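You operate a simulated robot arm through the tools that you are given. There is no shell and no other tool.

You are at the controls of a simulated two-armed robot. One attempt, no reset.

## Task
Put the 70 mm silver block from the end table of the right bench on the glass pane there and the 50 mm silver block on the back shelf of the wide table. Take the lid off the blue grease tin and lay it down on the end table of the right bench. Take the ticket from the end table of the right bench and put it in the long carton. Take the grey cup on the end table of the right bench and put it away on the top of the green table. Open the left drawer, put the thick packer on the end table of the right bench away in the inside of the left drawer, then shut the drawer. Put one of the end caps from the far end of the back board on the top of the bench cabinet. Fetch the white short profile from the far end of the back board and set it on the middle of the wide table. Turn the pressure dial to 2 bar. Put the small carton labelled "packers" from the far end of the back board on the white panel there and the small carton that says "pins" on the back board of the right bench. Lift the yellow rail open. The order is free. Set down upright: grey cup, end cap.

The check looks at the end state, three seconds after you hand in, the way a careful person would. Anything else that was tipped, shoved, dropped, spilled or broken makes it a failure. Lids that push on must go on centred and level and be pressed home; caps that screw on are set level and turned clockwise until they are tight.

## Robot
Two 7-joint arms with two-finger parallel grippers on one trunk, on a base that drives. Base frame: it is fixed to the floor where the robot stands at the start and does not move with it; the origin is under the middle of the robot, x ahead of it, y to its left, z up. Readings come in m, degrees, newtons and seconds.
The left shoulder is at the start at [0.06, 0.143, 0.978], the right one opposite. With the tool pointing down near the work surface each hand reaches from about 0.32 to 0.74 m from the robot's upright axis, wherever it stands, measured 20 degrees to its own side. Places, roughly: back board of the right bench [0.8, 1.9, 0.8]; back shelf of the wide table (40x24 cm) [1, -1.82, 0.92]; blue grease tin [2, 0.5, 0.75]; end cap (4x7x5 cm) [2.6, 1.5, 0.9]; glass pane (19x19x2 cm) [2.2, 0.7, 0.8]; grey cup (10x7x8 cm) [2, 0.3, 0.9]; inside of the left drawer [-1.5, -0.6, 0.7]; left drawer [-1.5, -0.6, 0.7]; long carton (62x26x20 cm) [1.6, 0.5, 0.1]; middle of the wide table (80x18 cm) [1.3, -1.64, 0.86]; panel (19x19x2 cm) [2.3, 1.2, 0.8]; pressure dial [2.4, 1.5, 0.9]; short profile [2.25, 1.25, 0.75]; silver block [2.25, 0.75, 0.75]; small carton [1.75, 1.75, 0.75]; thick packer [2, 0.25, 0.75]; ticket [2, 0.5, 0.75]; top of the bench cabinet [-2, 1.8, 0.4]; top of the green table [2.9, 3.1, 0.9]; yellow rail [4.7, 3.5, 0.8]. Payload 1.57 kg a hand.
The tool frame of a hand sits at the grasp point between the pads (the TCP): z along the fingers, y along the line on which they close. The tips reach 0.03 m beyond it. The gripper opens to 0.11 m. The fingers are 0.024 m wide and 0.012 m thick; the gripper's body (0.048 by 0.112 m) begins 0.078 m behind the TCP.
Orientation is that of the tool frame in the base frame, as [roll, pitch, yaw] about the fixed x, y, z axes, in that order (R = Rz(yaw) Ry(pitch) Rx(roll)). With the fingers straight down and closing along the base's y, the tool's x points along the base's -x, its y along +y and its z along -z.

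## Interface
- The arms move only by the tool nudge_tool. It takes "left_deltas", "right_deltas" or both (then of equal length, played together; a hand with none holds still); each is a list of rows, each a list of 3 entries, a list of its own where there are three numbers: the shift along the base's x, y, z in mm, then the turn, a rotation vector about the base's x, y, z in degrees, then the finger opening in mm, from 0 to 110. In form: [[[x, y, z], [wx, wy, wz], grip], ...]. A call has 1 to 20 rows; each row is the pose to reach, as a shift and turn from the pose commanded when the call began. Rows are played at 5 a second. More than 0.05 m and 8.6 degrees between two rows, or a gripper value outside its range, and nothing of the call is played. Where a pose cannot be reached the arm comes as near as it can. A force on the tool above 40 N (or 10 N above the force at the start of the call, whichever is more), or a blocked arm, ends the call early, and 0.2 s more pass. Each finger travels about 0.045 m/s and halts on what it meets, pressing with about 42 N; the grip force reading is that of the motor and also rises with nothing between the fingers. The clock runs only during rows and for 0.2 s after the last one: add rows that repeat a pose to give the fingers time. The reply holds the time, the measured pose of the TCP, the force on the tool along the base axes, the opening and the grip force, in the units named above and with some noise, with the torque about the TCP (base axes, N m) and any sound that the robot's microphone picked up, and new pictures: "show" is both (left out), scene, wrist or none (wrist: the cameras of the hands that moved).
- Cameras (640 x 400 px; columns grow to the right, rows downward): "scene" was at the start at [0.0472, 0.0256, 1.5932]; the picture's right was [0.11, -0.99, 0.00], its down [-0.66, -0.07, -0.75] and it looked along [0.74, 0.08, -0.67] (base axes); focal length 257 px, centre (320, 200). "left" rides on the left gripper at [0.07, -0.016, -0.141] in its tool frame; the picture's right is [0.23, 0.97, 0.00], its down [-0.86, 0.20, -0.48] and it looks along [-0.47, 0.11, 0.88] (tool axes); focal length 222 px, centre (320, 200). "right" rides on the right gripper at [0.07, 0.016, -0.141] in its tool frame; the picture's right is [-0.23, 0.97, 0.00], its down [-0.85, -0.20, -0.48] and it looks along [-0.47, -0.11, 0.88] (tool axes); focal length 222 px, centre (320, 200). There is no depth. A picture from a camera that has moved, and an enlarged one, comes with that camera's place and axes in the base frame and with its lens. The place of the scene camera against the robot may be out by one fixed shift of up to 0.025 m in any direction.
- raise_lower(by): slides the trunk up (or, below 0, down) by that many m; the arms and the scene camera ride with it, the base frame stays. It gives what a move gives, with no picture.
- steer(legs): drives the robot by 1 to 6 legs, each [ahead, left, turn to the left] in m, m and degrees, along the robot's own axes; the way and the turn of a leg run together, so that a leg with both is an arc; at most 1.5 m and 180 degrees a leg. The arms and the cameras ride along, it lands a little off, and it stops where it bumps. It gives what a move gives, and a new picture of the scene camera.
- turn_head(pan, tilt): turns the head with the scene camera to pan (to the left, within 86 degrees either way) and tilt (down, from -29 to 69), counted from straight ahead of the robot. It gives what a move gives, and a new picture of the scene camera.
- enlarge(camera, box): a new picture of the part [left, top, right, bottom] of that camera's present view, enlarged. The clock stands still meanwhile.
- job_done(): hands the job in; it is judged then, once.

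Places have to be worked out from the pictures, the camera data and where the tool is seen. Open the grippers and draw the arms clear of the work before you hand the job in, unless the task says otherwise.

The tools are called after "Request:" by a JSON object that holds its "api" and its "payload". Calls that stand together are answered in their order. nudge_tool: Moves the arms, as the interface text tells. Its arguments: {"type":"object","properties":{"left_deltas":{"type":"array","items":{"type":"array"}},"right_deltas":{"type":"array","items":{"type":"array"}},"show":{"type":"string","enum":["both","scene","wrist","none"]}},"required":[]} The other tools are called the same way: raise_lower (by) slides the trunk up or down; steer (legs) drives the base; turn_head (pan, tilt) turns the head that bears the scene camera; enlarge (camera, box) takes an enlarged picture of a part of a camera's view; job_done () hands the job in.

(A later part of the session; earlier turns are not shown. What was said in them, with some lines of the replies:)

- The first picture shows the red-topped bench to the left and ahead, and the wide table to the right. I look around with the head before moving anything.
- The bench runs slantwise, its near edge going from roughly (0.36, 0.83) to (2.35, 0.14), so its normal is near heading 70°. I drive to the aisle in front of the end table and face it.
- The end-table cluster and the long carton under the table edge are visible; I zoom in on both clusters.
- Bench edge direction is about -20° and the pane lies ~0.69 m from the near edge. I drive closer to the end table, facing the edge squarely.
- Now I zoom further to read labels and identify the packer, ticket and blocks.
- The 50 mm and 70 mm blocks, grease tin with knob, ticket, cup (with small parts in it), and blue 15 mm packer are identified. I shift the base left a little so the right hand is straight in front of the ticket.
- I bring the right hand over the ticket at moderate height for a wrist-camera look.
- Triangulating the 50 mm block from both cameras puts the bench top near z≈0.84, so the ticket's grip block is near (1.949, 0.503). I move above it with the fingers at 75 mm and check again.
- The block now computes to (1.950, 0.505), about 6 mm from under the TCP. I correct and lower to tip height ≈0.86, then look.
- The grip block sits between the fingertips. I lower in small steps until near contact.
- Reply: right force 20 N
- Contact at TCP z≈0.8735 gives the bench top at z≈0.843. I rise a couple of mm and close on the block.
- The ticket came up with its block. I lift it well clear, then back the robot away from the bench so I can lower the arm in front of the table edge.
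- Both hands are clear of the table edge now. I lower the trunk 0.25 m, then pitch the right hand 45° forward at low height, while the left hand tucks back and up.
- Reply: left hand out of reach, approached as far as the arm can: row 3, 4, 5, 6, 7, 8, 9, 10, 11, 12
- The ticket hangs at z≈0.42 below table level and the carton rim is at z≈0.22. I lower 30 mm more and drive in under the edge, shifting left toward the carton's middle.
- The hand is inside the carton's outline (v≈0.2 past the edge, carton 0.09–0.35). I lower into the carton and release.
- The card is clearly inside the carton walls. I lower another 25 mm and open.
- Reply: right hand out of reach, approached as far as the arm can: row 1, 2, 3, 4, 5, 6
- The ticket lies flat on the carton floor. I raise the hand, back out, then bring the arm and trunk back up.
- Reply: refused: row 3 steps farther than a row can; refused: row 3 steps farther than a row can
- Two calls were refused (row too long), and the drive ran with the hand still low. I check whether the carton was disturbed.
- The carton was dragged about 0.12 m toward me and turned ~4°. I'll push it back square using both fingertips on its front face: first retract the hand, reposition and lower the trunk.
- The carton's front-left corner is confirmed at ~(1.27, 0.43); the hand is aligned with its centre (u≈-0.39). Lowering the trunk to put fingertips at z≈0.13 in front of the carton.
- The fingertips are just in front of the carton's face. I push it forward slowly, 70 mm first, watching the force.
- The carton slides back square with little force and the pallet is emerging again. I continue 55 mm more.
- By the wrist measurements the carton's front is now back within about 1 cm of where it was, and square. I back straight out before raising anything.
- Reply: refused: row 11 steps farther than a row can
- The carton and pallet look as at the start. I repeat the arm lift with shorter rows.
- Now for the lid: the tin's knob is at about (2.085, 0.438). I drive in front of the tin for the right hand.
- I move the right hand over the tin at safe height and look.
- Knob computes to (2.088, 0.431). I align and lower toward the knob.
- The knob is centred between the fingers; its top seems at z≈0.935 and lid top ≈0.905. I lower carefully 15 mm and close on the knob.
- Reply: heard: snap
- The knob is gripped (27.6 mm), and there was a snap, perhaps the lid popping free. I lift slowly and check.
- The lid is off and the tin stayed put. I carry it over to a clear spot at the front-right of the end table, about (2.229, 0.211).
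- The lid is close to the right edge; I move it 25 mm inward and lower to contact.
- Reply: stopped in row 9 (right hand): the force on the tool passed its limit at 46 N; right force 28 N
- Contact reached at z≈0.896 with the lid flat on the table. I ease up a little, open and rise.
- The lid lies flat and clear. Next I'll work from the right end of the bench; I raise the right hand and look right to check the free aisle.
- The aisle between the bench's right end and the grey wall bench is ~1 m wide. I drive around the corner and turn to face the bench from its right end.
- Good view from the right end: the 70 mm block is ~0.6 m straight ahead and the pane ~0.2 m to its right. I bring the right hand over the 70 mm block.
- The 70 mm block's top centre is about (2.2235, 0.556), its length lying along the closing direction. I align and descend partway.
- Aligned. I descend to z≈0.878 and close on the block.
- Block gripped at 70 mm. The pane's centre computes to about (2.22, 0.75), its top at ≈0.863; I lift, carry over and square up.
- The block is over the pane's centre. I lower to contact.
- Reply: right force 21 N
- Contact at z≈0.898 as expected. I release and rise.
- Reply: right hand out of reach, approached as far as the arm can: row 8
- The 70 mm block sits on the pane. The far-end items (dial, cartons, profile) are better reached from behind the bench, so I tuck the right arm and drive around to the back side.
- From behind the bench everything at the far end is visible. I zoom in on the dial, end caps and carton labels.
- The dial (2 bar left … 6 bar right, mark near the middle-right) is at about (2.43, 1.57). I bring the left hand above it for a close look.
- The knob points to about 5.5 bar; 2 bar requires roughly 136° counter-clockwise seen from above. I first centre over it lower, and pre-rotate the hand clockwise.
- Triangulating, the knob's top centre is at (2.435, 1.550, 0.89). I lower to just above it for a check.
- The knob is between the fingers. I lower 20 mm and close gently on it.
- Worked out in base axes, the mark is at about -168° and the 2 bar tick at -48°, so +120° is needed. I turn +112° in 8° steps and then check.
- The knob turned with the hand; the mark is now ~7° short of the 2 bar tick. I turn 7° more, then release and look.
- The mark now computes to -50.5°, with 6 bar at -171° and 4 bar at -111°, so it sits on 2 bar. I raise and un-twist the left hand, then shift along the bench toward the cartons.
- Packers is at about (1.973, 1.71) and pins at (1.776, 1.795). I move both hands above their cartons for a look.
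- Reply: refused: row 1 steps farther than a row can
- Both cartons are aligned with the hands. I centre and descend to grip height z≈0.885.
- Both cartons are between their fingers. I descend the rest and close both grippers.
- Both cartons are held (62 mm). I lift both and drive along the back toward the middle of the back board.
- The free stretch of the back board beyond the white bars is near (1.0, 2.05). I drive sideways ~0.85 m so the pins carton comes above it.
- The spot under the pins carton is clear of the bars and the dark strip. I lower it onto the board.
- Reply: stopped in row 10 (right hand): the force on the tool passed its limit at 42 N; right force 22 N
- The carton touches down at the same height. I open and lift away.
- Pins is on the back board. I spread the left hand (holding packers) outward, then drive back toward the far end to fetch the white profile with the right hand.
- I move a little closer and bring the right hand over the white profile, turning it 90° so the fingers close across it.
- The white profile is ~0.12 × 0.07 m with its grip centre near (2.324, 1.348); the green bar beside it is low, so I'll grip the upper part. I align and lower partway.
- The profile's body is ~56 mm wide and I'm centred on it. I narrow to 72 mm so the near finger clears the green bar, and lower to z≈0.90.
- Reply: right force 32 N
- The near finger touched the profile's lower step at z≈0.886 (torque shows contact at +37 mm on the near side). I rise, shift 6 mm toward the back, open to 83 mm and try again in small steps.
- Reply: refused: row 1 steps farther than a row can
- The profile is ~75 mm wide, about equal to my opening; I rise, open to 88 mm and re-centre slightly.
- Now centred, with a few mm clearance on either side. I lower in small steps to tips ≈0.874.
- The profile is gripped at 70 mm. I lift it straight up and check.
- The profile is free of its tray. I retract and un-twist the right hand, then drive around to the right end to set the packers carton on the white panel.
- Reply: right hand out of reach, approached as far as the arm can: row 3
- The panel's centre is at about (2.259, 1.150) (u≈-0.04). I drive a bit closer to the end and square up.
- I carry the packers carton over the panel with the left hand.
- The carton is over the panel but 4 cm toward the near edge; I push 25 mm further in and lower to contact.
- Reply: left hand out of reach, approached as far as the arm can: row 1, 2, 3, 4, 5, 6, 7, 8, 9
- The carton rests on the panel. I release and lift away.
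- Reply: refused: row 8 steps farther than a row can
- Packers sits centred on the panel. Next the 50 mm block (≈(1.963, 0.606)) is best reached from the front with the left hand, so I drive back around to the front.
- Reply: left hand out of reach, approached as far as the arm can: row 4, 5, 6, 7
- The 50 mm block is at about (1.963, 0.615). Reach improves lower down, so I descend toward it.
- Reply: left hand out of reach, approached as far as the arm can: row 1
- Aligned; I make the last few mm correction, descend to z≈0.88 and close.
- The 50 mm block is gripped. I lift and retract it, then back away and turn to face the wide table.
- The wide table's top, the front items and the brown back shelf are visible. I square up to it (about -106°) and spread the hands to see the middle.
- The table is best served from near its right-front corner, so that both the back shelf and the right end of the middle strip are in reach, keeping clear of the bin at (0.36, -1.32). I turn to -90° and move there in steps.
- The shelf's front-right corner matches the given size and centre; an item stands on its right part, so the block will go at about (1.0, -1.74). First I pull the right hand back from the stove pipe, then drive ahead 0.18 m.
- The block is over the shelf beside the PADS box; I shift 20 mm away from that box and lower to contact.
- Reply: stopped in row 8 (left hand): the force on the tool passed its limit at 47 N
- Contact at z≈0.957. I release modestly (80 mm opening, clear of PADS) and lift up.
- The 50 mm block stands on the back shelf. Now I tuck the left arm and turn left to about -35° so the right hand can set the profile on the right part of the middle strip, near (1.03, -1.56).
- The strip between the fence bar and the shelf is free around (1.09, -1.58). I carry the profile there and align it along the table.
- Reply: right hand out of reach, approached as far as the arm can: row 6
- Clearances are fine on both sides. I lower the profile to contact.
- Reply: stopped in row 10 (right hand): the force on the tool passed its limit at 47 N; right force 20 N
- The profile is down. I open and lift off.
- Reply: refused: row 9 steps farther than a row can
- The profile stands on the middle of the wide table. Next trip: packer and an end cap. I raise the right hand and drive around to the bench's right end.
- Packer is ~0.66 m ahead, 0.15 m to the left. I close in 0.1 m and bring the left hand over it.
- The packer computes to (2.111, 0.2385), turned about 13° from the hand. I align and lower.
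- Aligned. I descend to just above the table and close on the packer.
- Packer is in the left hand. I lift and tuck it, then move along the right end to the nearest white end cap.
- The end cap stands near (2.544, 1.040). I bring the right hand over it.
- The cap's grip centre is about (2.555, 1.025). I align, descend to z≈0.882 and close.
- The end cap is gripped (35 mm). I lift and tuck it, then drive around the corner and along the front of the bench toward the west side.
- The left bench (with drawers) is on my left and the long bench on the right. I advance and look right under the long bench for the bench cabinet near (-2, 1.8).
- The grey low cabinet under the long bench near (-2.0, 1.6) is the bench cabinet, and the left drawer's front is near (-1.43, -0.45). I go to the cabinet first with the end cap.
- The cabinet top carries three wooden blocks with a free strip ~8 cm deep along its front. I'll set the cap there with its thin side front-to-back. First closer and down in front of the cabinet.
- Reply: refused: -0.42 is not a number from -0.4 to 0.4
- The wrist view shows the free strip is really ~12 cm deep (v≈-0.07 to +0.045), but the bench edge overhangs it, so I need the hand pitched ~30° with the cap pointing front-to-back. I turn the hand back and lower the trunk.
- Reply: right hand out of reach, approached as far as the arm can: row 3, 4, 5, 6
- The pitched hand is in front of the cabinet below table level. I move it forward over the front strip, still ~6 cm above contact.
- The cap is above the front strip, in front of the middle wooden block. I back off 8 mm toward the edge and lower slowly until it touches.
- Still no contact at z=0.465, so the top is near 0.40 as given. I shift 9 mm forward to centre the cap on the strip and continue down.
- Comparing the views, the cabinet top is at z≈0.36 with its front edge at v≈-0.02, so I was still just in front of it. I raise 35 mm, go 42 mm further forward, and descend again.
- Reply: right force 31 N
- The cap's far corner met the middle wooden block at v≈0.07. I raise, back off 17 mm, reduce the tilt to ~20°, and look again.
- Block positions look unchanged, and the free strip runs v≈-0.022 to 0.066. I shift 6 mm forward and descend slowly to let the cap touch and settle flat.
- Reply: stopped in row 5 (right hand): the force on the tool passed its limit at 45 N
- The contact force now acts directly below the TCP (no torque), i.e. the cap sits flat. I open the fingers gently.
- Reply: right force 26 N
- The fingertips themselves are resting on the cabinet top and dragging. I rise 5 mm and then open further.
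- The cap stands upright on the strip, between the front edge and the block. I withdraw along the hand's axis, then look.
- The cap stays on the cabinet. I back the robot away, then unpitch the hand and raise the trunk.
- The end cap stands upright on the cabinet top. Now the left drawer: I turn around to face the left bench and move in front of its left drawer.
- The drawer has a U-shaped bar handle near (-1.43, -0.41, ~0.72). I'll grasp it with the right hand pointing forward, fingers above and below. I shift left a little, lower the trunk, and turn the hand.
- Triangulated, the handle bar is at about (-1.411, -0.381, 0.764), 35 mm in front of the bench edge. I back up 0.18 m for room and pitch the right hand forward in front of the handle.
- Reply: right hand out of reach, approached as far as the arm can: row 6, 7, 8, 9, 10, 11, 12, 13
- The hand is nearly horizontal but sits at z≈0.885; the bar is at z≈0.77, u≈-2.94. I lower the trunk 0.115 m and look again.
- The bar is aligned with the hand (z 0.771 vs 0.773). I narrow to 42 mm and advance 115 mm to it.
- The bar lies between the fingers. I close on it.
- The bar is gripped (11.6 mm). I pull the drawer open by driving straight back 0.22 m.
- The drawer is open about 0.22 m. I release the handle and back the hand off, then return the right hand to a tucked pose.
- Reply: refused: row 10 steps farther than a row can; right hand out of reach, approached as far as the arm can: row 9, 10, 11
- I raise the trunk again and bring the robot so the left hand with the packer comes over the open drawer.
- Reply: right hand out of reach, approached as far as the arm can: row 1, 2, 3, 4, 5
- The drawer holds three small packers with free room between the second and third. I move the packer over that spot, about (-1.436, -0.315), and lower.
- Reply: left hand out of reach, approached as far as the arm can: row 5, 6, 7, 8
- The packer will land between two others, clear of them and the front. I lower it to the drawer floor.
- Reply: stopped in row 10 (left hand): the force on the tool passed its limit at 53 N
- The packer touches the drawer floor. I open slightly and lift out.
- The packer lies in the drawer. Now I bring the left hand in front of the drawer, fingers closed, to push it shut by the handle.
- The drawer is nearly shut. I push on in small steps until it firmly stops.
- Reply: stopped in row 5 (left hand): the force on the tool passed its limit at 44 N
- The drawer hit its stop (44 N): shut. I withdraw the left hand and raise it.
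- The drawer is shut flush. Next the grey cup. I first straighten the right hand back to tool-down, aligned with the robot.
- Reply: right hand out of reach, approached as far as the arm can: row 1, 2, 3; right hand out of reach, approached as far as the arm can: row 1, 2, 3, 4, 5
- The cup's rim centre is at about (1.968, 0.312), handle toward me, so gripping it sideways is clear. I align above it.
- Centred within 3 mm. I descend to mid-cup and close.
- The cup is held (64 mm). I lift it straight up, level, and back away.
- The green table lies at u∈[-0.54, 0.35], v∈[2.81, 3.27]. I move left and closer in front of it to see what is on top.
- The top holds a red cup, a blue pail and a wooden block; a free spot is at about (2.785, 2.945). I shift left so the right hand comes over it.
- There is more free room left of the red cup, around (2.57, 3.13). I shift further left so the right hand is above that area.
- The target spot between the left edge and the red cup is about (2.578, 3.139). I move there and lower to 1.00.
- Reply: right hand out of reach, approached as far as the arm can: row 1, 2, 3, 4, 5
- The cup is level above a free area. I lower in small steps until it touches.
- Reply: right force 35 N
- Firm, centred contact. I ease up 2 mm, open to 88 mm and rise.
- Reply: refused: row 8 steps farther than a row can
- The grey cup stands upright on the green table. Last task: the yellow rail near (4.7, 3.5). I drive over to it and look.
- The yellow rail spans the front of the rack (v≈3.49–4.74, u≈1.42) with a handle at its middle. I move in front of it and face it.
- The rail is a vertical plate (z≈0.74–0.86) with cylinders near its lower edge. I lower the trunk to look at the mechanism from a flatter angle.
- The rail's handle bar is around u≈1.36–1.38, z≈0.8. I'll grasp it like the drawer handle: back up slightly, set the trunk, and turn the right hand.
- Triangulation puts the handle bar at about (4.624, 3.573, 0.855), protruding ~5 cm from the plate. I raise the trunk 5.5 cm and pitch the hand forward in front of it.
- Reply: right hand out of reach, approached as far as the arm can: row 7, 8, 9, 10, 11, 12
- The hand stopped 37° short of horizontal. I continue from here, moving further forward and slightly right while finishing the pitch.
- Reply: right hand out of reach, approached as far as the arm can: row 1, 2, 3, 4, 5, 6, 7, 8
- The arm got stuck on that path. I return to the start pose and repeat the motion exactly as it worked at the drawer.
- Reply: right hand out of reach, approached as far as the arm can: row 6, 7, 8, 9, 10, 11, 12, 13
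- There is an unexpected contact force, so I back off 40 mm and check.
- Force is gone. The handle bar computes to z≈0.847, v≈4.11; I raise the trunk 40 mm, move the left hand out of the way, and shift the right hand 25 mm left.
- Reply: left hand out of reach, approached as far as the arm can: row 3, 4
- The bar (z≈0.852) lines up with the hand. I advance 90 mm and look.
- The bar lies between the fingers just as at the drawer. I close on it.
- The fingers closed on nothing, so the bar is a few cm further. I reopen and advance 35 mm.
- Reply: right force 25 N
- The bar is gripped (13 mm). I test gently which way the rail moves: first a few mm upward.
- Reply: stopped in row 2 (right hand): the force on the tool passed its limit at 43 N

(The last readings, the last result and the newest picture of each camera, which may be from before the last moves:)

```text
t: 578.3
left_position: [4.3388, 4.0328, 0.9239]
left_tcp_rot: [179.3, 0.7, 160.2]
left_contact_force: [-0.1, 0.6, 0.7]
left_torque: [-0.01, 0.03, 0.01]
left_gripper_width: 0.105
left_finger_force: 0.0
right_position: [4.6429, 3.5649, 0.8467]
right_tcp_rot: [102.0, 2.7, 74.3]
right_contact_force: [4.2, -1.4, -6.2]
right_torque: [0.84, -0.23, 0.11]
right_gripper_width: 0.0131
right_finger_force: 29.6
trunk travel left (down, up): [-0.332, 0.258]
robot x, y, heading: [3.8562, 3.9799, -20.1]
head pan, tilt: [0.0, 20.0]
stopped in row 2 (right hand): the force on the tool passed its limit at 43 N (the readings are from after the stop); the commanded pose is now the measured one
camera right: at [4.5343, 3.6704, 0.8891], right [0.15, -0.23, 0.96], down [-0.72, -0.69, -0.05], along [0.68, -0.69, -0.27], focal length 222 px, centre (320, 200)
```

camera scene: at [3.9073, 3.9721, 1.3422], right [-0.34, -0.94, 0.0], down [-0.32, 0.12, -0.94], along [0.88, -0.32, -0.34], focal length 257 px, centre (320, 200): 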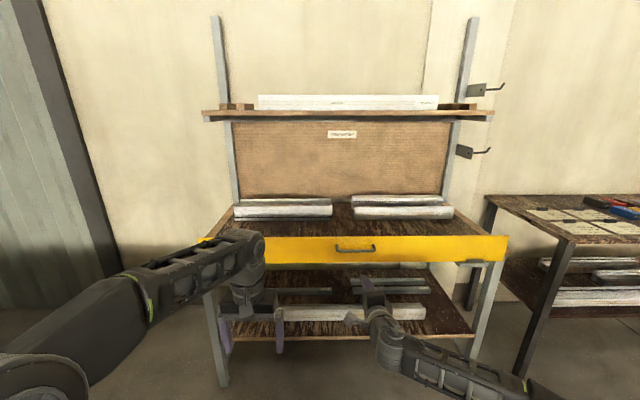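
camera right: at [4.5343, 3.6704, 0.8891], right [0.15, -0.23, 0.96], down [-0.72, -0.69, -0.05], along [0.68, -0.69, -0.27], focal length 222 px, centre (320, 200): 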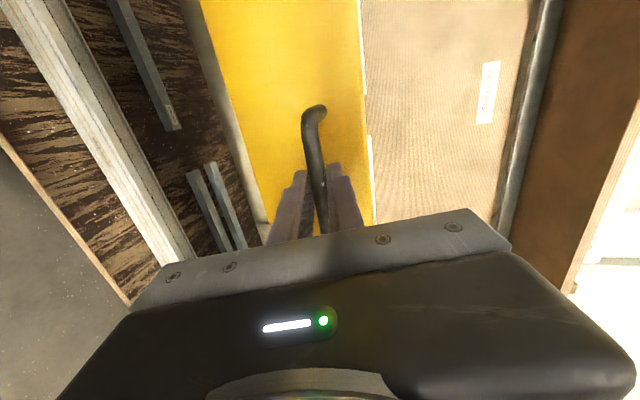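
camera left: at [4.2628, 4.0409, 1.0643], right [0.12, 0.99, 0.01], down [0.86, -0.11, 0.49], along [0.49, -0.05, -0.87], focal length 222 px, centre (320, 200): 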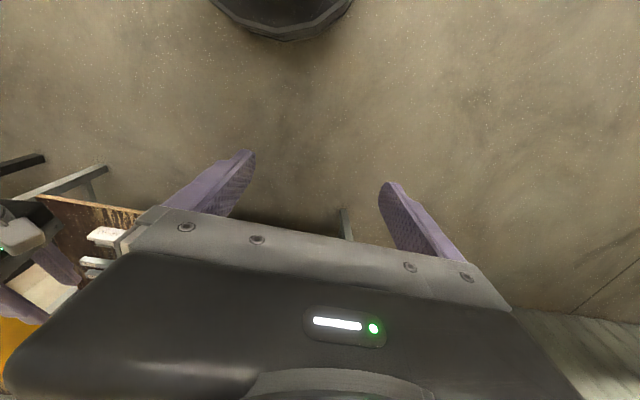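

Straight up is blocked. I test pulling outward, toward me.

Request:
{"api": "nudge_tool", "payload": {"right_deltas": [[[-4, 1, 0], [0, 0, 0], 0], [[-8, 3, 0], [0, 0, 0], 0], [[-12, 4, 0], [0, 0, 0], 0], [[-16, 6, 0], [0, 0, 0], 0], [[-16, 6, 0], [0, 0, 0], 0]], "show": "both"}}

```text
t: 579.5
left_position: [4.34, 4.0318, 0.9201]
left_tcp_rot: [179.3, 0.5, 160.3]
left_contact_force: [-0.9, 0.0, 0.7]
left_torque: [0.02, -0.02, -0.04]
left_gripper_width: 0.105
left_finger_force: 0.0
right_position: [4.6309, 3.5696, 0.8415]
right_tcp_rot: [102.4, 3.0, 74.4]
right_contact_force: [21.8, -4.9, -28.9]
right_torque: [0.77, -0.02, -0.07]
right_gripper_width: 0.0134
right_finger_force: 30.5
trunk travel left (down, up): [-0.332, 0.258]
robot x, y, heading: [3.8577, 3.9797, -20.1]
head pan, tilt: [0.0, 20.0]
camera scene: at [3.9129, 3.9698, 1.3817], right [-0.34, -0.94, 0.0], down [-0.33, 0.12, -0.94], along [0.88, -0.32, -0.35], focal length 257 px, centre (320, 200)
camera right: at [4.521, 3.675, 0.884], right [0.15, -0.23, 0.96], down [-0.72, -0.69, -0.05], along [0.67, -0.69, -0.27], focal length 222 px, centre (320, 200)
```

scene: 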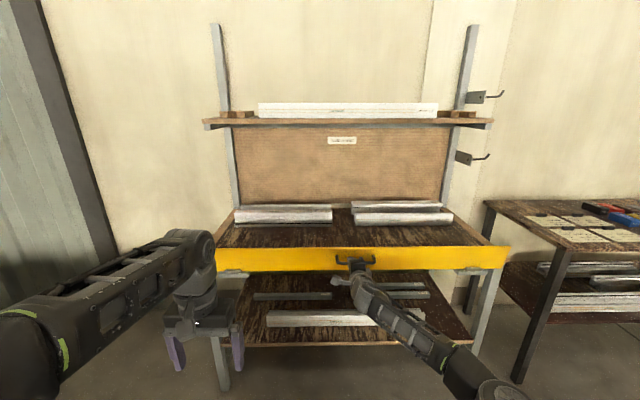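
right: 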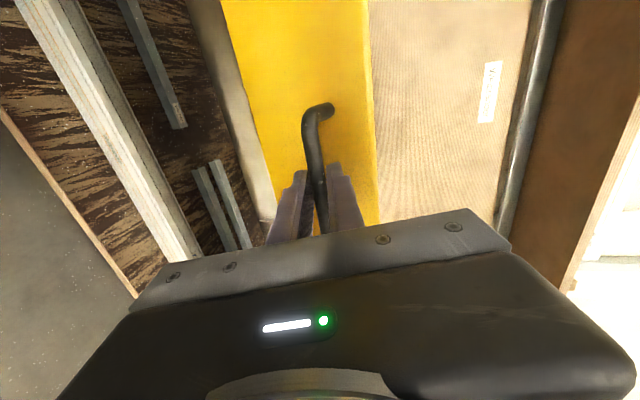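

The rail swings outward and down about its bottom hinges (13 mm out, 5 mm down). I follow that arc with the hand, in small steps.

Request:
{"api": "nudge_tool", "payload": {"right_deltas": [[[-2, 1, -6], [0, 0, 0], 0], [[-4, 1, -11], [0, 0, 0], 0], [[-8, 3, -14], [0, 0, 0], 0], [[-11, 4, -18], [0, 0, 0], 0], [[-15, 6, -22], [0, 0, 0], 0], [[-19, 7, -26], [0, 0, 0], 0], [[-19, 7, -26], [0, 0, 0], 0]], "show": "both"}}

```text
t: 581.1
left_position: [4.3385, 4.0316, 0.9222]
left_tcp_rot: [179.3, 0.7, 160.2]
left_contact_force: [0.3, 0.6, 0.7]
left_torque: [0.01, 0.0, 0.01]
left_gripper_width: 0.1049
left_finger_force: 0.2
right_position: [4.6098, 3.5765, 0.8226]
right_tcp_rot: [101.9, 2.9, 74.3]
right_contact_force: [8.8, -7.6, -8.0]
right_torque: [0.7, -0.25, -0.1]
right_gripper_width: 0.0133
right_finger_force: 30.2
trunk travel left (down, up): [-0.332, 0.258]
robot x, y, heading: [3.8585, 3.9766, -20.1]
head pan, tilt: [0.0, 20.0]
camera scene: at [3.909, 3.9709, 1.3821], right [-0.34, -0.94, 0.0], down [-0.32, 0.12, -0.94], along [0.88, -0.32, -0.34], focal length 257 px, centre (320, 200)
camera right: at [4.4995, 3.6823, 0.8634], right [0.14, -0.23, 0.96], down [-0.72, -0.69, -0.05], along [0.68, -0.69, -0.26], focal length 222 px, centre (320, 200)
```

scene: 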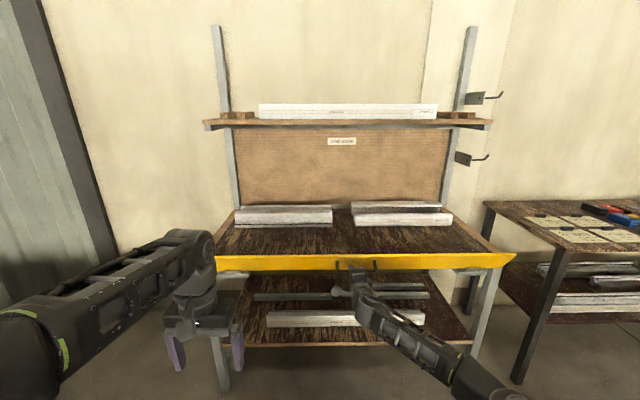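
right: 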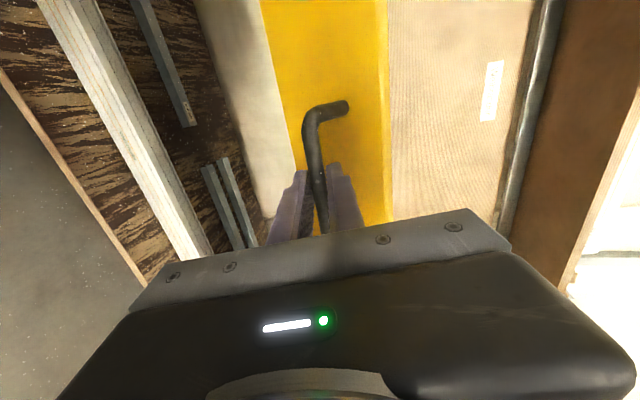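

It follows well. I continue along the arc to roughly 65°.

Request:
{"api": "nudge_tool", "payload": {"right_deltas": [[[-4, 1.5, -5], [0, 0, 0], 0], [[-8, 3, -10], [0, 0, 0], 0], [[-11, 4, -16], [0, 0, 0], 0], [[-14, 5, -21], [0, 0, 0], 0], [[-16, 6, -27], [0, 0, 0], 0], [[-18, 7, -33], [0, 0, 0], 0], [[-20, 7, -39], [0, 0, 0], 0], [[-22, 8, -45], [0, 0, 0], 0], [[-23, 8, -52], [0, 0, 0], 0], [[-23, 8, -58], [0, 0, 0], 0]], "show": "both"}}

```text
t: 583.3
left_position: [4.3362, 4.031, 0.9236]
left_tcp_rot: [179.2, 0.7, 160.1]
left_contact_force: [-0.3, 0.2, -0.7]
left_torque: [-0.03, 0.01, -0.02]
left_gripper_width: 0.1051
left_finger_force: 0.1
right_position: [4.5938, 3.5821, 0.7924]
right_tcp_rot: [103.7, 3.0, 74.6]
right_contact_force: [-4.6, -5.6, -2.0]
right_torque: [0.6, -0.37, -0.14]
right_gripper_width: 0.0134
right_finger_force: 30.6
right hand out of reach, approached as far as the arm can: row 3, 4, 5, 6, 7, 8, 9, 10
trunk travel left (down, up): [-0.332, 0.258]
robot x, y, heading: [3.8529, 3.9727, -20.3]
head pan, tilt: [0.0, 20.0]
camera scene: at [3.9066, 3.9714, 1.3823], right [-0.34, -0.94, 0.0], down [-0.32, 0.12, -0.94], along [0.88, -0.32, -0.34], focal length 257 px, centre (320, 200)
camera right: at [4.4851, 3.687, 0.8384], right [0.18, -0.23, 0.96], down [-0.72, -0.69, -0.04], along [0.67, -0.68, -0.29], focal length 222 px, centre (320, 200)
```

scene: 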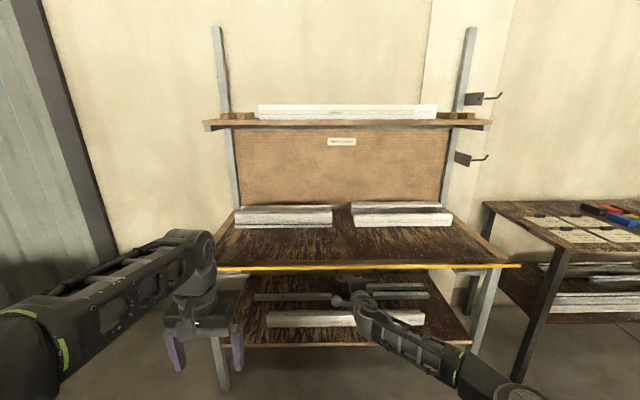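
right: 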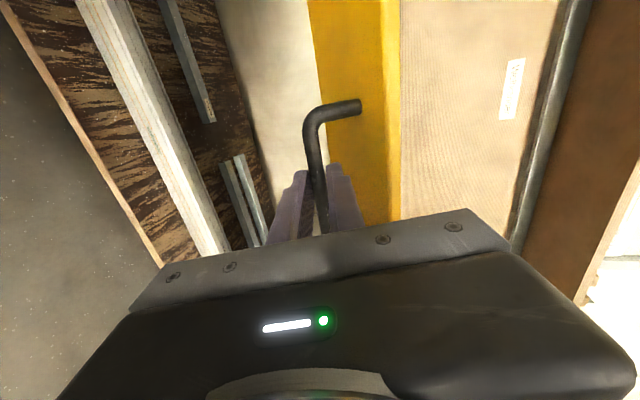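

The arm reached its lower limit, so I continue the arc by lowering the trunk in small steps with small outward nudges.

Request:
{"api": "nudge_tool", "payload": {"right_deltas": [[[-5, 2, 0], [0, 0, 0], 0], [[-5, 2, 0], [0, 0, 0], 0]], "show": "none"}}

Request:
{"api": "raise_lower", "payload": {"by": -0.025}}

Request:
{"api": "nudge_tool", "payload": {"right_deltas": [[[-3, 1, 0], [0, 0, 0], 0], [[-3, 1, 0], [0, 0, 0], 0]], "show": "none"}}

Request:
{"api": "raise_lower", "payload": {"by": -0.025}}

Request:
{"api": "nudge_tool", "payload": {"right_deltas": [[[0, 0, 0], [0, 0, 0], 0], [[0, 0, 0], [0, 0, 0], 0]], "show": "both"}}

```text
t: 583.9
left_position: [4.3372, 4.0319, 0.9242]
left_tcp_rot: [179.3, 0.9, 160.1]
left_contact_force: [-0.4, -0.7, -0.1]
left_torque: [-0.02, 0.03, 0.01]
left_gripper_width: 0.1053
left_finger_force: 0.0
right_position: [4.5949, 3.5823, 0.7913]
right_tcp_rot: [103.8, 2.9, 74.6]
right_contact_force: [-11.0, -3.7, -2.7]
right_torque: [0.72, -0.21, 0.04]
right_gripper_width: 0.0133
right_finger_force: 29.5
right hand out of reach, approached as far as the arm can: row 1, 2
trunk travel left (down, up): [-0.332, 0.258]
robot x, y, heading: [3.8551, 3.9781, -19.9]
head pan, tilt: [0.0, 20.0]
```

```text
t: 584.6
left_position: [4.3379, 4.0342, 0.8978]
left_tcp_rot: [179.3, 0.7, 160.3]
left_contact_force: [0.9, 0.5, -0.1]
left_torque: [-0.01, 0.04, -0.01]
left_gripper_width: 0.1051
left_finger_force: 0.1
right_position: [4.5958, 3.5809, 0.7638]
right_tcp_rot: [104.0, 3.0, 74.6]
right_contact_force: [2.8, -4.8, -8.1]
right_torque: [0.74, -0.09, -0.07]
right_gripper_width: 0.0134
right_finger_force: 30.2
trunk travel left (down, up): [-0.307, 0.283]
robot x, y, heading: [3.8529, 3.976, -20.1]
head pan, tilt: [0.0, 20.0]
```

```text
t: 585.2
left_position: [4.3399, 4.0333, 0.8968]
left_tcp_rot: [179.3, 0.6, 160.4]
left_contact_force: [-0.8, -0.2, -0.3]
left_torque: [0.0, -0.01, -0.03]
left_gripper_width: 0.1053
left_finger_force: 0.0
right_position: [4.5946, 3.5823, 0.7654]
right_tcp_rot: [103.9, 3.0, 74.6]
right_contact_force: [26.5, -10.6, -1.6]
right_torque: [0.7, -0.33, -0.25]
right_gripper_width: 0.0132
right_finger_force: 30.1
trunk travel left (down, up): [-0.307, 0.283]
robot x, y, heading: [3.8574, 3.9771, -19.9]
head pan, tilt: [0.0, 20.0]
```

```text
t: 585.9
left_position: [4.3373, 4.0334, 0.8731]
left_tcp_rot: [179.3, 0.8, 160.3]
left_contact_force: [0.1, -0.8, -0.3]
left_torque: [-0.01, 0.02, -0.03]
left_gripper_width: 0.1053
left_finger_force: 0.1
right_position: [4.5918, 3.5835, 0.7432]
right_tcp_rot: [103.7, 3.0, 74.6]
right_contact_force: [10.9, -8.1, 12.1]
right_torque: [0.58, -0.62, -0.22]
right_gripper_width: 0.0128
right_finger_force: 30.3
trunk travel left (down, up): [-0.282, 0.308]
robot x, y, heading: [3.8555, 3.9806, -20.0]
head pan, tilt: [0.0, 20.0]
```

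```text
t: 586.5
left_position: [4.3337, 4.0336, 0.8743]
left_tcp_rot: [179.3, 0.9, 160.1]
left_contact_force: [0.2, -0.2, -0.2]
left_torque: [-0.01, 0.0, 0.02]
left_gripper_width: 0.1052
left_finger_force: 0.1
right_position: [4.5865, 3.5864, 0.7427]
right_tcp_rot: [103.7, 3.2, 75.0]
right_contact_force: [-24.4, 5.6, 7.2]
right_torque: [-0.01, -0.07, -0.39]
right_gripper_width: 0.0001
right_finger_force: 21.3
trunk travel left (down, up): [-0.282, 0.308]
robot x, y, heading: [3.8523, 3.9758, -20.3]
head pan, tilt: [0.0, 20.0]
stopped in row 2 (right hand): the force on the tool passed its limit at 42 N (the readings are from after the stop); the commanded pose is now the measured one
camera scene: at [3.9023, 3.9734, 1.3323], right [-0.35, -0.94, 0.0], down [-0.32, 0.12, -0.94], along [0.88, -0.33, -0.34], focal length 257 px, centre (320, 200)
camera right: at [4.478, 3.6909, 0.79], right [0.18, -0.23, 0.96], down [-0.72, -0.7, -0.03], along [0.67, -0.68, -0.29], focal length 222 px, centre (320, 200)
```

scene: 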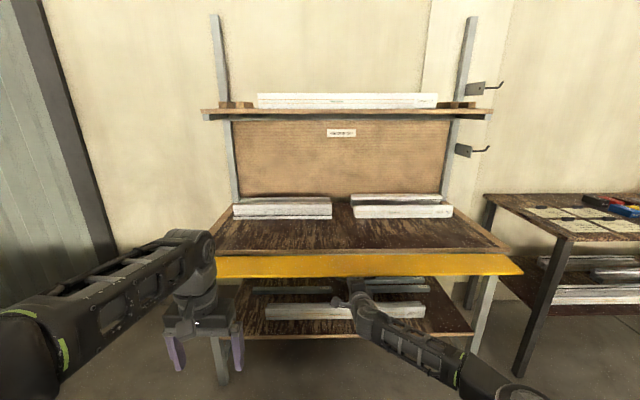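
right: 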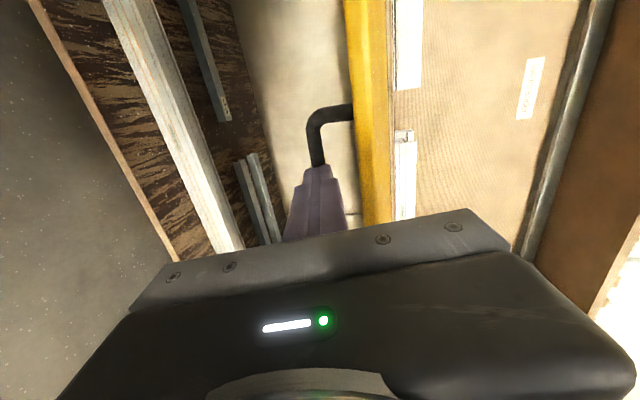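

The rail is now swung out nearly horizontal and the fingers slipped off the bar. I back the hand straight away and look.

Request:
{"api": "nudge_tool", "payload": {"right_deltas": [[[-20, 7, -2], [0, 0, 0], 0], [[-50, 18, -4], [0, 0, 0], 10], [[-90, 33, -4], [0, 0, 0], 20], [[-130, 48, -4], [0, 0, 0], 20]], "show": "both"}}

Request:
{"api": "enlarge", "payload": {"camera": "scene", "box": [190, 200, 550, 400]}}

```text
t: 587.5
left_position: [4.3367, 4.0334, 0.8741]
left_tcp_rot: [179.4, 0.7, 160.2]
left_contact_force: [-0.7, -0.2, 0.7]
left_torque: [-0.02, 0.01, -0.01]
left_gripper_width: 0.1051
left_finger_force: 0.0
right_position: [4.4638, 3.6297, 0.7585]
right_tcp_rot: [105.2, 3.1, 75.1]
right_contact_force: [-0.8, 0.5, 0.0]
right_torque: [0.02, -0.02, 0.01]
right_gripper_width: 0.02
right_finger_force: 0.0
right hand out of reach, approached as far as the arm can: row 2, 3, 4
trunk travel left (down, up): [-0.282, 0.308]
robot x, y, heading: [3.8523, 3.9784, -20.3]
head pan, tilt: [0.0, 20.0]
camera scene: at [3.9058, 3.9724, 1.3322], right [-0.35, -0.94, 0.0], down [-0.32, 0.12, -0.94], along [0.88, -0.32, -0.34], focal length 257 px, centre (320, 200)
camera right: at [4.3559, 3.7344, 0.8079], right [0.2, -0.24, 0.95], down [-0.72, -0.7, -0.02], along [0.67, -0.68, -0.31], focal length 222 px, centre (320, 200)
```

scene: 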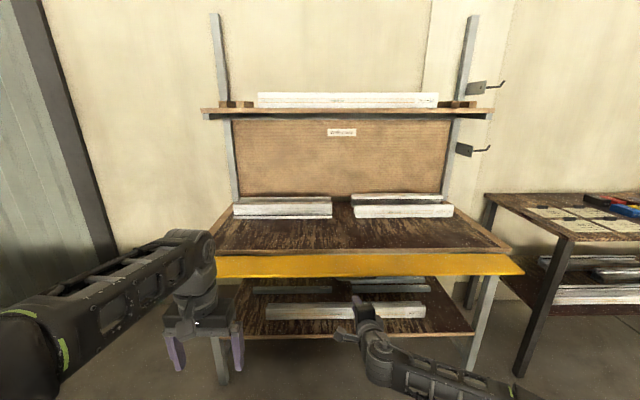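
right: 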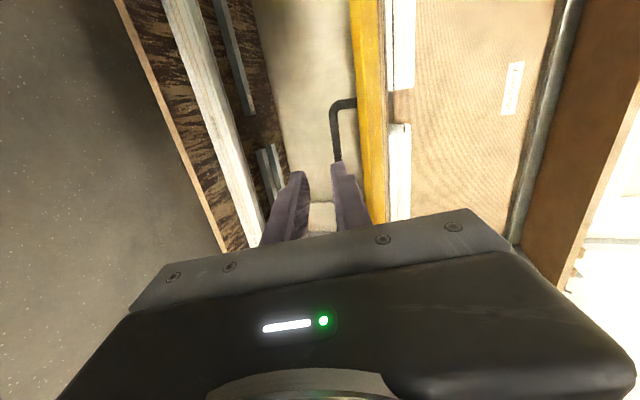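

```text
1.78 times, centred on (370, 300) of scene
camera zoom: at [3.9058, 3.9724, 1.3322], right [-0.35, -0.94, 0.0], down [-0.32, 0.12, -0.94], along [0.88, -0.32, -0.34], focal length 458 px, centre (231, 22)
```

zoom: 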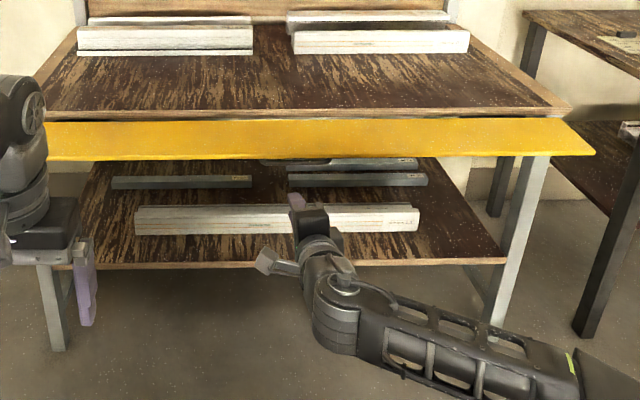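

The rail is folded out to about horizontal and stays there. To make sure it is fully open, I bring the hand above it and press gently down to see whether it has reached its stop.

Request:
{"api": "raise_lower", "payload": {"by": 0.11}}

Request:
{"api": "nudge_tool", "payload": {"right_deltas": [[[30, -11, 0], [0, 0, 0], 0], [[60, -22, 0], [0, 0, 0], 0], [[90, -33, 0], [0, 0, 0], 0], [[120, -44, 0], [0, 0, 0], 0], [[130, -48, 0], [0, 0, 0], 0], [[130, -48, 0], [0, 0, 0], 0]], "show": "both"}}

```text
t: 588.9
left_position: [4.3368, 4.0325, 0.9839]
left_tcp_rot: [179.3, 0.8, 160.2]
left_contact_force: [-0.2, 0.1, 0.2]
left_torque: [0.01, 0.0, 0.01]
left_gripper_width: 0.105
left_finger_force: 0.2
right_position: [4.4648, 3.6319, 0.8674]
right_tcp_rot: [105.3, 3.2, 75.0]
right_contact_force: [1.0, -0.7, -0.8]
right_torque: [-0.04, 0.02, -0.01]
right_gripper_width: 0.0199
right_finger_force: 0.0
trunk travel left (down, up): [-0.392, 0.198]
robot x, y, heading: [3.8553, 3.9777, -19.9]
head pan, tilt: [0.0, 20.0]
```

```text
t: 590.3
left_position: [4.3366, 4.0324, 0.9829]
left_tcp_rot: [179.3, 0.7, 160.2]
left_contact_force: [0.5, -0.1, 0.6]
left_torque: [0.01, 0.01, 0.01]
left_gripper_width: 0.1051
left_finger_force: 0.1
right_position: [4.5959, 3.5822, 0.8672]
right_tcp_rot: [105.3, 3.1, 75.1]
right_contact_force: [-0.3, 0.4, 1.6]
right_torque: [0.02, -0.01, -0.04]
right_gripper_width: 0.0001
right_finger_force: 20.8
trunk travel left (down, up): [-0.392, 0.198]
robot x, y, heading: [3.8553, 3.9763, -19.9]
head pan, tilt: [0.0, 20.0]
camera scene: at [3.9059, 3.9725, 1.4422], right [-0.35, -0.94, 0.0], down [-0.32, 0.12, -0.94], along [0.88, -0.32, -0.34], focal length 257 px, centre (320, 200)
camera right: at [4.488, 3.6858, 0.9174], right [0.2, -0.24, 0.95], down [-0.72, -0.7, -0.02], along [0.67, -0.68, -0.31], focal length 222 px, centre (320, 200)
```

scene: 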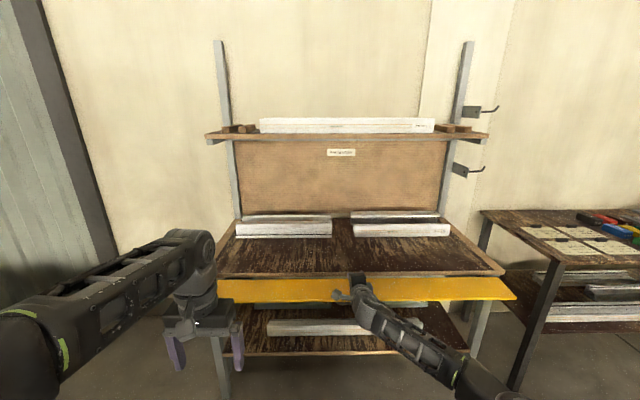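
right: 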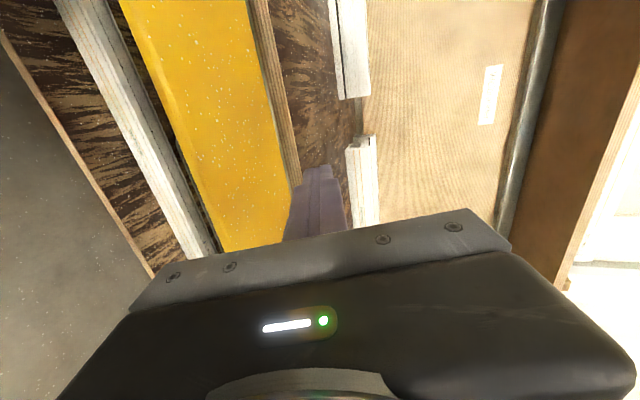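

Request:
{"api": "raise_lower", "payload": {"by": -0.06}}

Request:
{"api": "raise_lower", "payload": {"by": -0.02}}

Request:
{"api": "raise_lower", "payload": {"by": -0.015}}

```text
t: 591.3
left_position: [4.3352, 4.0331, 0.9239]
left_tcp_rot: [179.4, 0.8, 160.2]
left_contact_force: [-0.7, 0.4, -0.5]
left_torque: [0.02, 0.01, 0.04]
left_gripper_width: 0.1051
left_finger_force: 0.0
right_position: [4.5956, 3.5814, 0.8089]
right_tcp_rot: [105.2, 3.1, 75.0]
right_contact_force: [-0.5, 0.0, 0.6]
right_torque: [-0.02, -0.04, 0.03]
right_gripper_width: 0.0001
right_finger_force: 21.5
trunk travel left (down, up): [-0.332, 0.258]
robot x, y, heading: [3.8524, 3.9732, -20.1]
head pan, tilt: [0.0, 20.0]
```

```text
t: 591.9
left_position: [4.3346, 4.034, 0.9048]
left_tcp_rot: [179.3, 0.8, 160.1]
left_contact_force: [-0.3, -0.7, 0.6]
left_torque: [-0.01, -0.01, -0.01]
left_gripper_width: 0.105
left_finger_force: 0.1
right_position: [4.5969, 3.5839, 0.8048]
right_tcp_rot: [103.7, 3.3, 75.0]
right_contact_force: [-2.7, 0.6, 8.9]
right_torque: [0.05, -0.22, 0.03]
right_gripper_width: 0.0
right_finger_force: 21.0
trunk travel left (down, up): [-0.313, 0.277]
robot x, y, heading: [3.849, 3.9764, -20.3]
head pan, tilt: [0.0, 20.0]
stopped: the force on the tool passed its limit at 45 N (the readings are from after the stop); the commanded pose is now the measured one
```

```text
t: 592.4
left_position: [4.3359, 4.0333, 0.8915]
left_tcp_rot: [179.3, 1.0, 160.0]
left_contact_force: [-0.1, -0.8, 0.1]
left_torque: [-0.01, -0.04, -0.01]
left_gripper_width: 0.1051
left_finger_force: 0.0
right_position: [4.5968, 3.5827, 0.8035]
right_tcp_rot: [102.6, 3.3, 75.0]
right_contact_force: [-4.5, 1.2, 10.1]
right_torque: [0.03, -0.25, 0.05]
right_gripper_width: 0.0
right_finger_force: 21.4
trunk travel left (down, up): [-0.301, 0.289]
robot x, y, heading: [3.8545, 3.9779, -20.4]
head pan, tilt: [0.0, 20.0]
stopped: the force on the tool passed its limit at 46 N (the readings are from after the stop); the commanded pose is now the measured one
```

Pressing gives a firm 45 N resistance with no movement: the rail is at its open stop. I lift the hand off, retract, and check the final state of the rail.

Request:
{"api": "raise_lower", "payload": {"by": 0.06}}

Request:
{"api": "nudge_tool", "payload": {"right_deltas": [[[-30, 11, 5], [0, 0, 0], 20], [[-60, 22, 10], [0, 0, 0], 40], [[-100, 36, 10], [0, 0, 0], 60], [[-135, 49, 10], [0, 0, 0], 60]], "show": "scene"}}

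Request:
{"api": "steer", "payload": {"legs": [[-0.3, 0, 0]]}}

Request:
{"api": "enlarge", "payload": {"camera": "scene", "box": [180, 190, 500, 390]}}

```text
t: 593.4
left_position: [4.3367, 4.0332, 0.9502]
left_tcp_rot: [179.3, 0.8, 160.2]
left_contact_force: [-0.3, 0.0, 0.6]
left_torque: [-0.04, 0.02, 0.0]
left_gripper_width: 0.1052
left_finger_force: 0.1
right_position: [4.5999, 3.5811, 0.8607]
right_tcp_rot: [103.0, 3.4, 75.0]
right_contact_force: [0.9, 0.3, -0.3]
right_torque: [-0.03, -0.03, 0.02]
right_gripper_width: 0.0
right_finger_force: 21.6
trunk travel left (down, up): [-0.361, 0.229]
robot x, y, heading: [3.853, 3.9763, -20.1]
head pan, tilt: [0.0, 20.0]
```

```text
t: 594.4
left_position: [4.3368, 4.0329, 0.9517]
left_tcp_rot: [179.3, 0.8, 160.3]
left_contact_force: [0.4, 0.0, -1.1]
left_torque: [-0.02, 0.01, 0.01]
left_gripper_width: 0.1053
left_finger_force: 0.1
right_position: [4.4638, 3.6301, 0.8717]
right_tcp_rot: [102.9, 3.3, 75.1]
right_contact_force: [-0.8, 0.3, -0.7]
right_torque: [0.02, -0.03, -0.04]
right_gripper_width: 0.06
right_finger_force: 0.1
trunk travel left (down, up): [-0.361, 0.229]
robot x, y, heading: [3.8521, 3.9764, -20.0]
head pan, tilt: [0.0, 20.0]
camera scene: at [3.9057, 3.9725, 1.4111], right [-0.35, -0.94, 0.0], down [-0.32, 0.12, -0.94], along [0.88, -0.32, -0.34], focal length 257 px, centre (320, 200)
```

scene: 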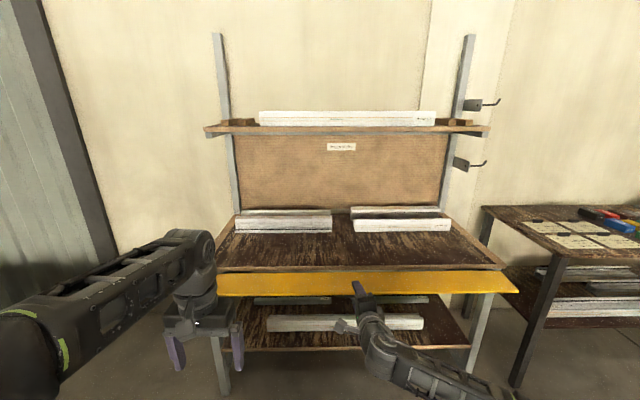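

```text
t: 596.5
left_position: [4.0555, 4.1349, 0.9531]
left_tcp_rot: [179.3, 0.7, 159.9]
left_contact_force: [-0.9, -0.2, -0.7]
left_torque: [0.0, -0.04, -0.03]
left_gripper_width: 0.1052
left_finger_force: 0.0
right_position: [4.1829, 3.7335, 0.8713]
right_tcp_rot: [102.9, 3.3, 74.9]
right_contact_force: [0.1, 0.2, 0.2]
right_torque: [0.03, 0.02, 0.01]
right_gripper_width: 0.0599
right_finger_force: 0.0
trunk travel left (down, up): [-0.361, 0.229]
robot x, y, heading: [3.574, 4.0825, -20.3]
head pan, tilt: [0.0, 20.0]
camera scene: at [3.6249, 4.0764, 1.4112], right [-0.35, -0.94, 0.0], down [-0.32, 0.12, -0.94], along [0.88, -0.33, -0.34], focal length 257 px, centre (320, 200)
```

scene: 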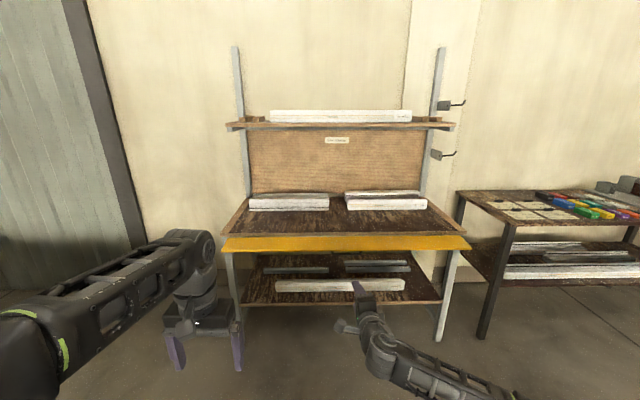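

```text
2.00 times, centred on (340, 290) of scene
camera zoom: at [3.6249, 4.0764, 1.4112], right [-0.35, -0.94, 0.0], down [-0.32, 0.12, -0.94], along [0.88, -0.33, -0.34], focal length 515 px, centre (280, 20)
```

zoom: 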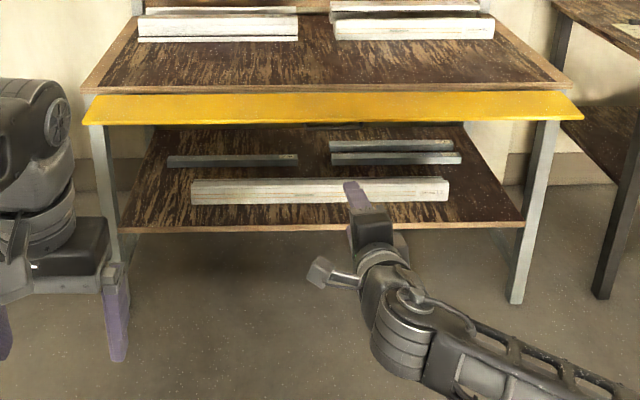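

The rail stays folded out at its stop. I open the right gripper fully and take a last look back at the green table and bench.

Request:
{"api": "nudge_tool", "payload": {"right_deltas": [[[-10, 4, 0], [0, 0, 0], 80], [[-20, 7, 0], [0, 0, 0], 105], [[-20, 7, 0], [0, 0, 0], 105]], "show": "none"}}

Request:
{"api": "turn_head", "payload": {"pan": -86, "tilt": 25}}

Request:
{"api": "enlarge", "payload": {"camera": "scene", "box": [320, 100, 640, 300]}}

Request:
{"api": "turn_head", "payload": {"pan": 0, "tilt": 25}}

```text
t: 597.3
left_position: [4.0561, 4.1346, 0.9526]
left_tcp_rot: [179.2, 0.7, 160.0]
left_contact_force: [-0.4, 0.1, -0.5]
left_torque: [0.0, 0.01, -0.01]
left_gripper_width: 0.1053
left_finger_force: 0.0
right_position: [4.1621, 3.7391, 0.8711]
right_tcp_rot: [102.9, 3.3, 74.8]
right_contact_force: [-0.4, 0.5, 0.2]
right_torque: [-0.02, 0.01, -0.02]
right_gripper_width: 0.1051
right_finger_force: 0.1
trunk travel left (down, up): [-0.361, 0.229]
robot x, y, heading: [3.5729, 4.0818, -20.7]
head pan, tilt: [0.0, 20.0]
```

```text
t: 598.9
left_position: [4.0556, 4.1348, 0.952]
left_tcp_rot: [179.3, 0.8, 159.9]
left_contact_force: [-0.3, 0.8, -0.9]
left_torque: [-0.01, -0.04, 0.02]
left_gripper_width: 0.1052
left_finger_force: 0.1
right_position: [4.163, 3.74, 0.8716]
right_tcp_rot: [102.9, 3.2, 74.8]
right_contact_force: [0.8, 0.9, 0.2]
right_torque: [0.0, -0.02, 0.0]
right_gripper_width: 0.1051
right_finger_force: 0.2
trunk travel left (down, up): [-0.361, 0.229]
robot x, y, heading: [3.5716, 4.0793, -20.4]
head pan, tilt: [-85.9, 25.0]
camera scene: at [3.5121, 4.0204, 1.403], right [-0.96, 0.28, 0.0], down [0.12, 0.41, -0.91], along [-0.26, -0.87, -0.42], focal length 257 px, centre (320, 200)
```

scene: 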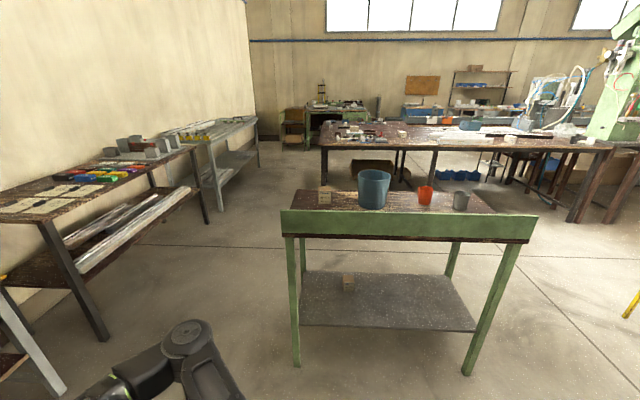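

```text
2.00 times, centred on (480, 200) of scene
camera zoom: at [3.5121, 4.0204, 1.403], right [-0.96, 0.28, 0.0], down [0.12, 0.41, -0.91], along [-0.26, -0.87, -0.42], focal length 515 px, centre (0, 200)
```

zoom: 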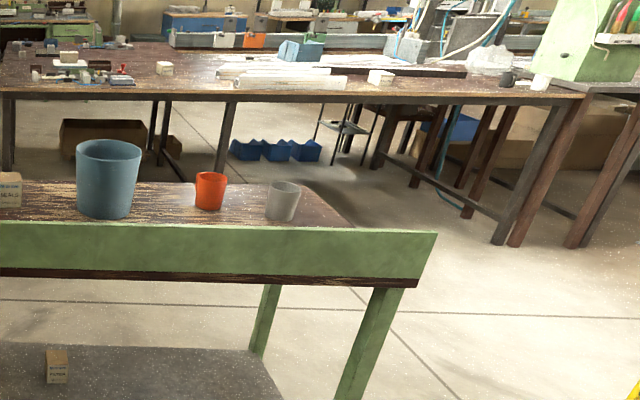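

```text
t: 600.5
left_position: [4.0552, 4.1357, 0.9526]
left_tcp_rot: [179.3, 0.8, 160.0]
left_contact_force: [-0.2, 0.6, -0.8]
left_torque: [0.02, -0.01, -0.02]
left_gripper_width: 0.1051
left_finger_force: 0.0
right_position: [4.1632, 3.7405, 0.8706]
right_tcp_rot: [102.9, 3.3, 74.9]
right_contact_force: [-0.1, 0.0, -0.7]
right_torque: [-0.03, 0.04, -0.01]
right_gripper_width: 0.105
right_finger_force: 0.0
trunk travel left (down, up): [-0.361, 0.229]
robot x, y, heading: [3.5732, 4.0831, -20.4]
head pan, tilt: [0.0, 25.0]
camera scene: at [3.6243, 4.0765, 1.403], right [-0.35, -0.94, 0.0], down [-0.4, 0.15, -0.91], along [0.85, -0.32, -0.42], focal length 257 px, centre (320, 200)
```

scene: 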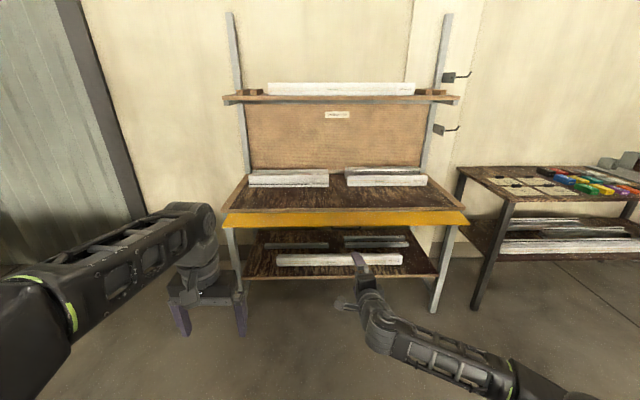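

Everything is in place: the cup stands upright on the green table, the rail stays open at its stop, both grippers are open and the arms are clear. I hand the job in.

Request:
{"api": "job_done", "payload": {}}

```text
The job is handed in.
```

I finished every item on the list and handed the job in. Two things need flagging: I dragged the long carton and pushed it back, and the yellow rail opened outward and down rather than up.

| Item | End state |
|---|---|
| 70 mm silver block | On the glass pane |
| 50 mm silver block | On the back shelf of the wide table, next to the PADS box |
| Grease tin lid | Off, lying flat on the end table |
| Ticket | On the floor of the long carton |
| Grey cup | Upright on the green table, parts still inside |
| Thick packer | In the left drawer; drawer pushed shut against its stop |
| End cap | Upright on the bench cabinet, at the front of its top |
| White short profile | On the middle of the wide table, toward its right end |
| Pressure dial | Turned from about 6 bar to 2 bar |
| "Packers" carton | On the white panel |
| "Pins" carton | On the back board, near (0.96, 2.06) |
| Yellow rail | Folded out and resting against its open stop |

- **Long carton:** I backed away with the hand still low and dragged the carton about 12 cm off its pallet. I pushed it back square; by my measurements it is within about 1 cm of where it stood.
- **Yellow rail:** it is hinged along its bottom edge. A straight lift was blocked at about 43 N, so I swung it outward and down. Pressing on it at about 45 N did not move it further.
- **Cabinet blocks:** the end cap touched one of the wooden blocks on the bench cabinet while I was placing it. The blocks looked unmoved afterwards.
- **Packer:** I took the blue "15 mm" packer as the thick one because it matched the position you gave.
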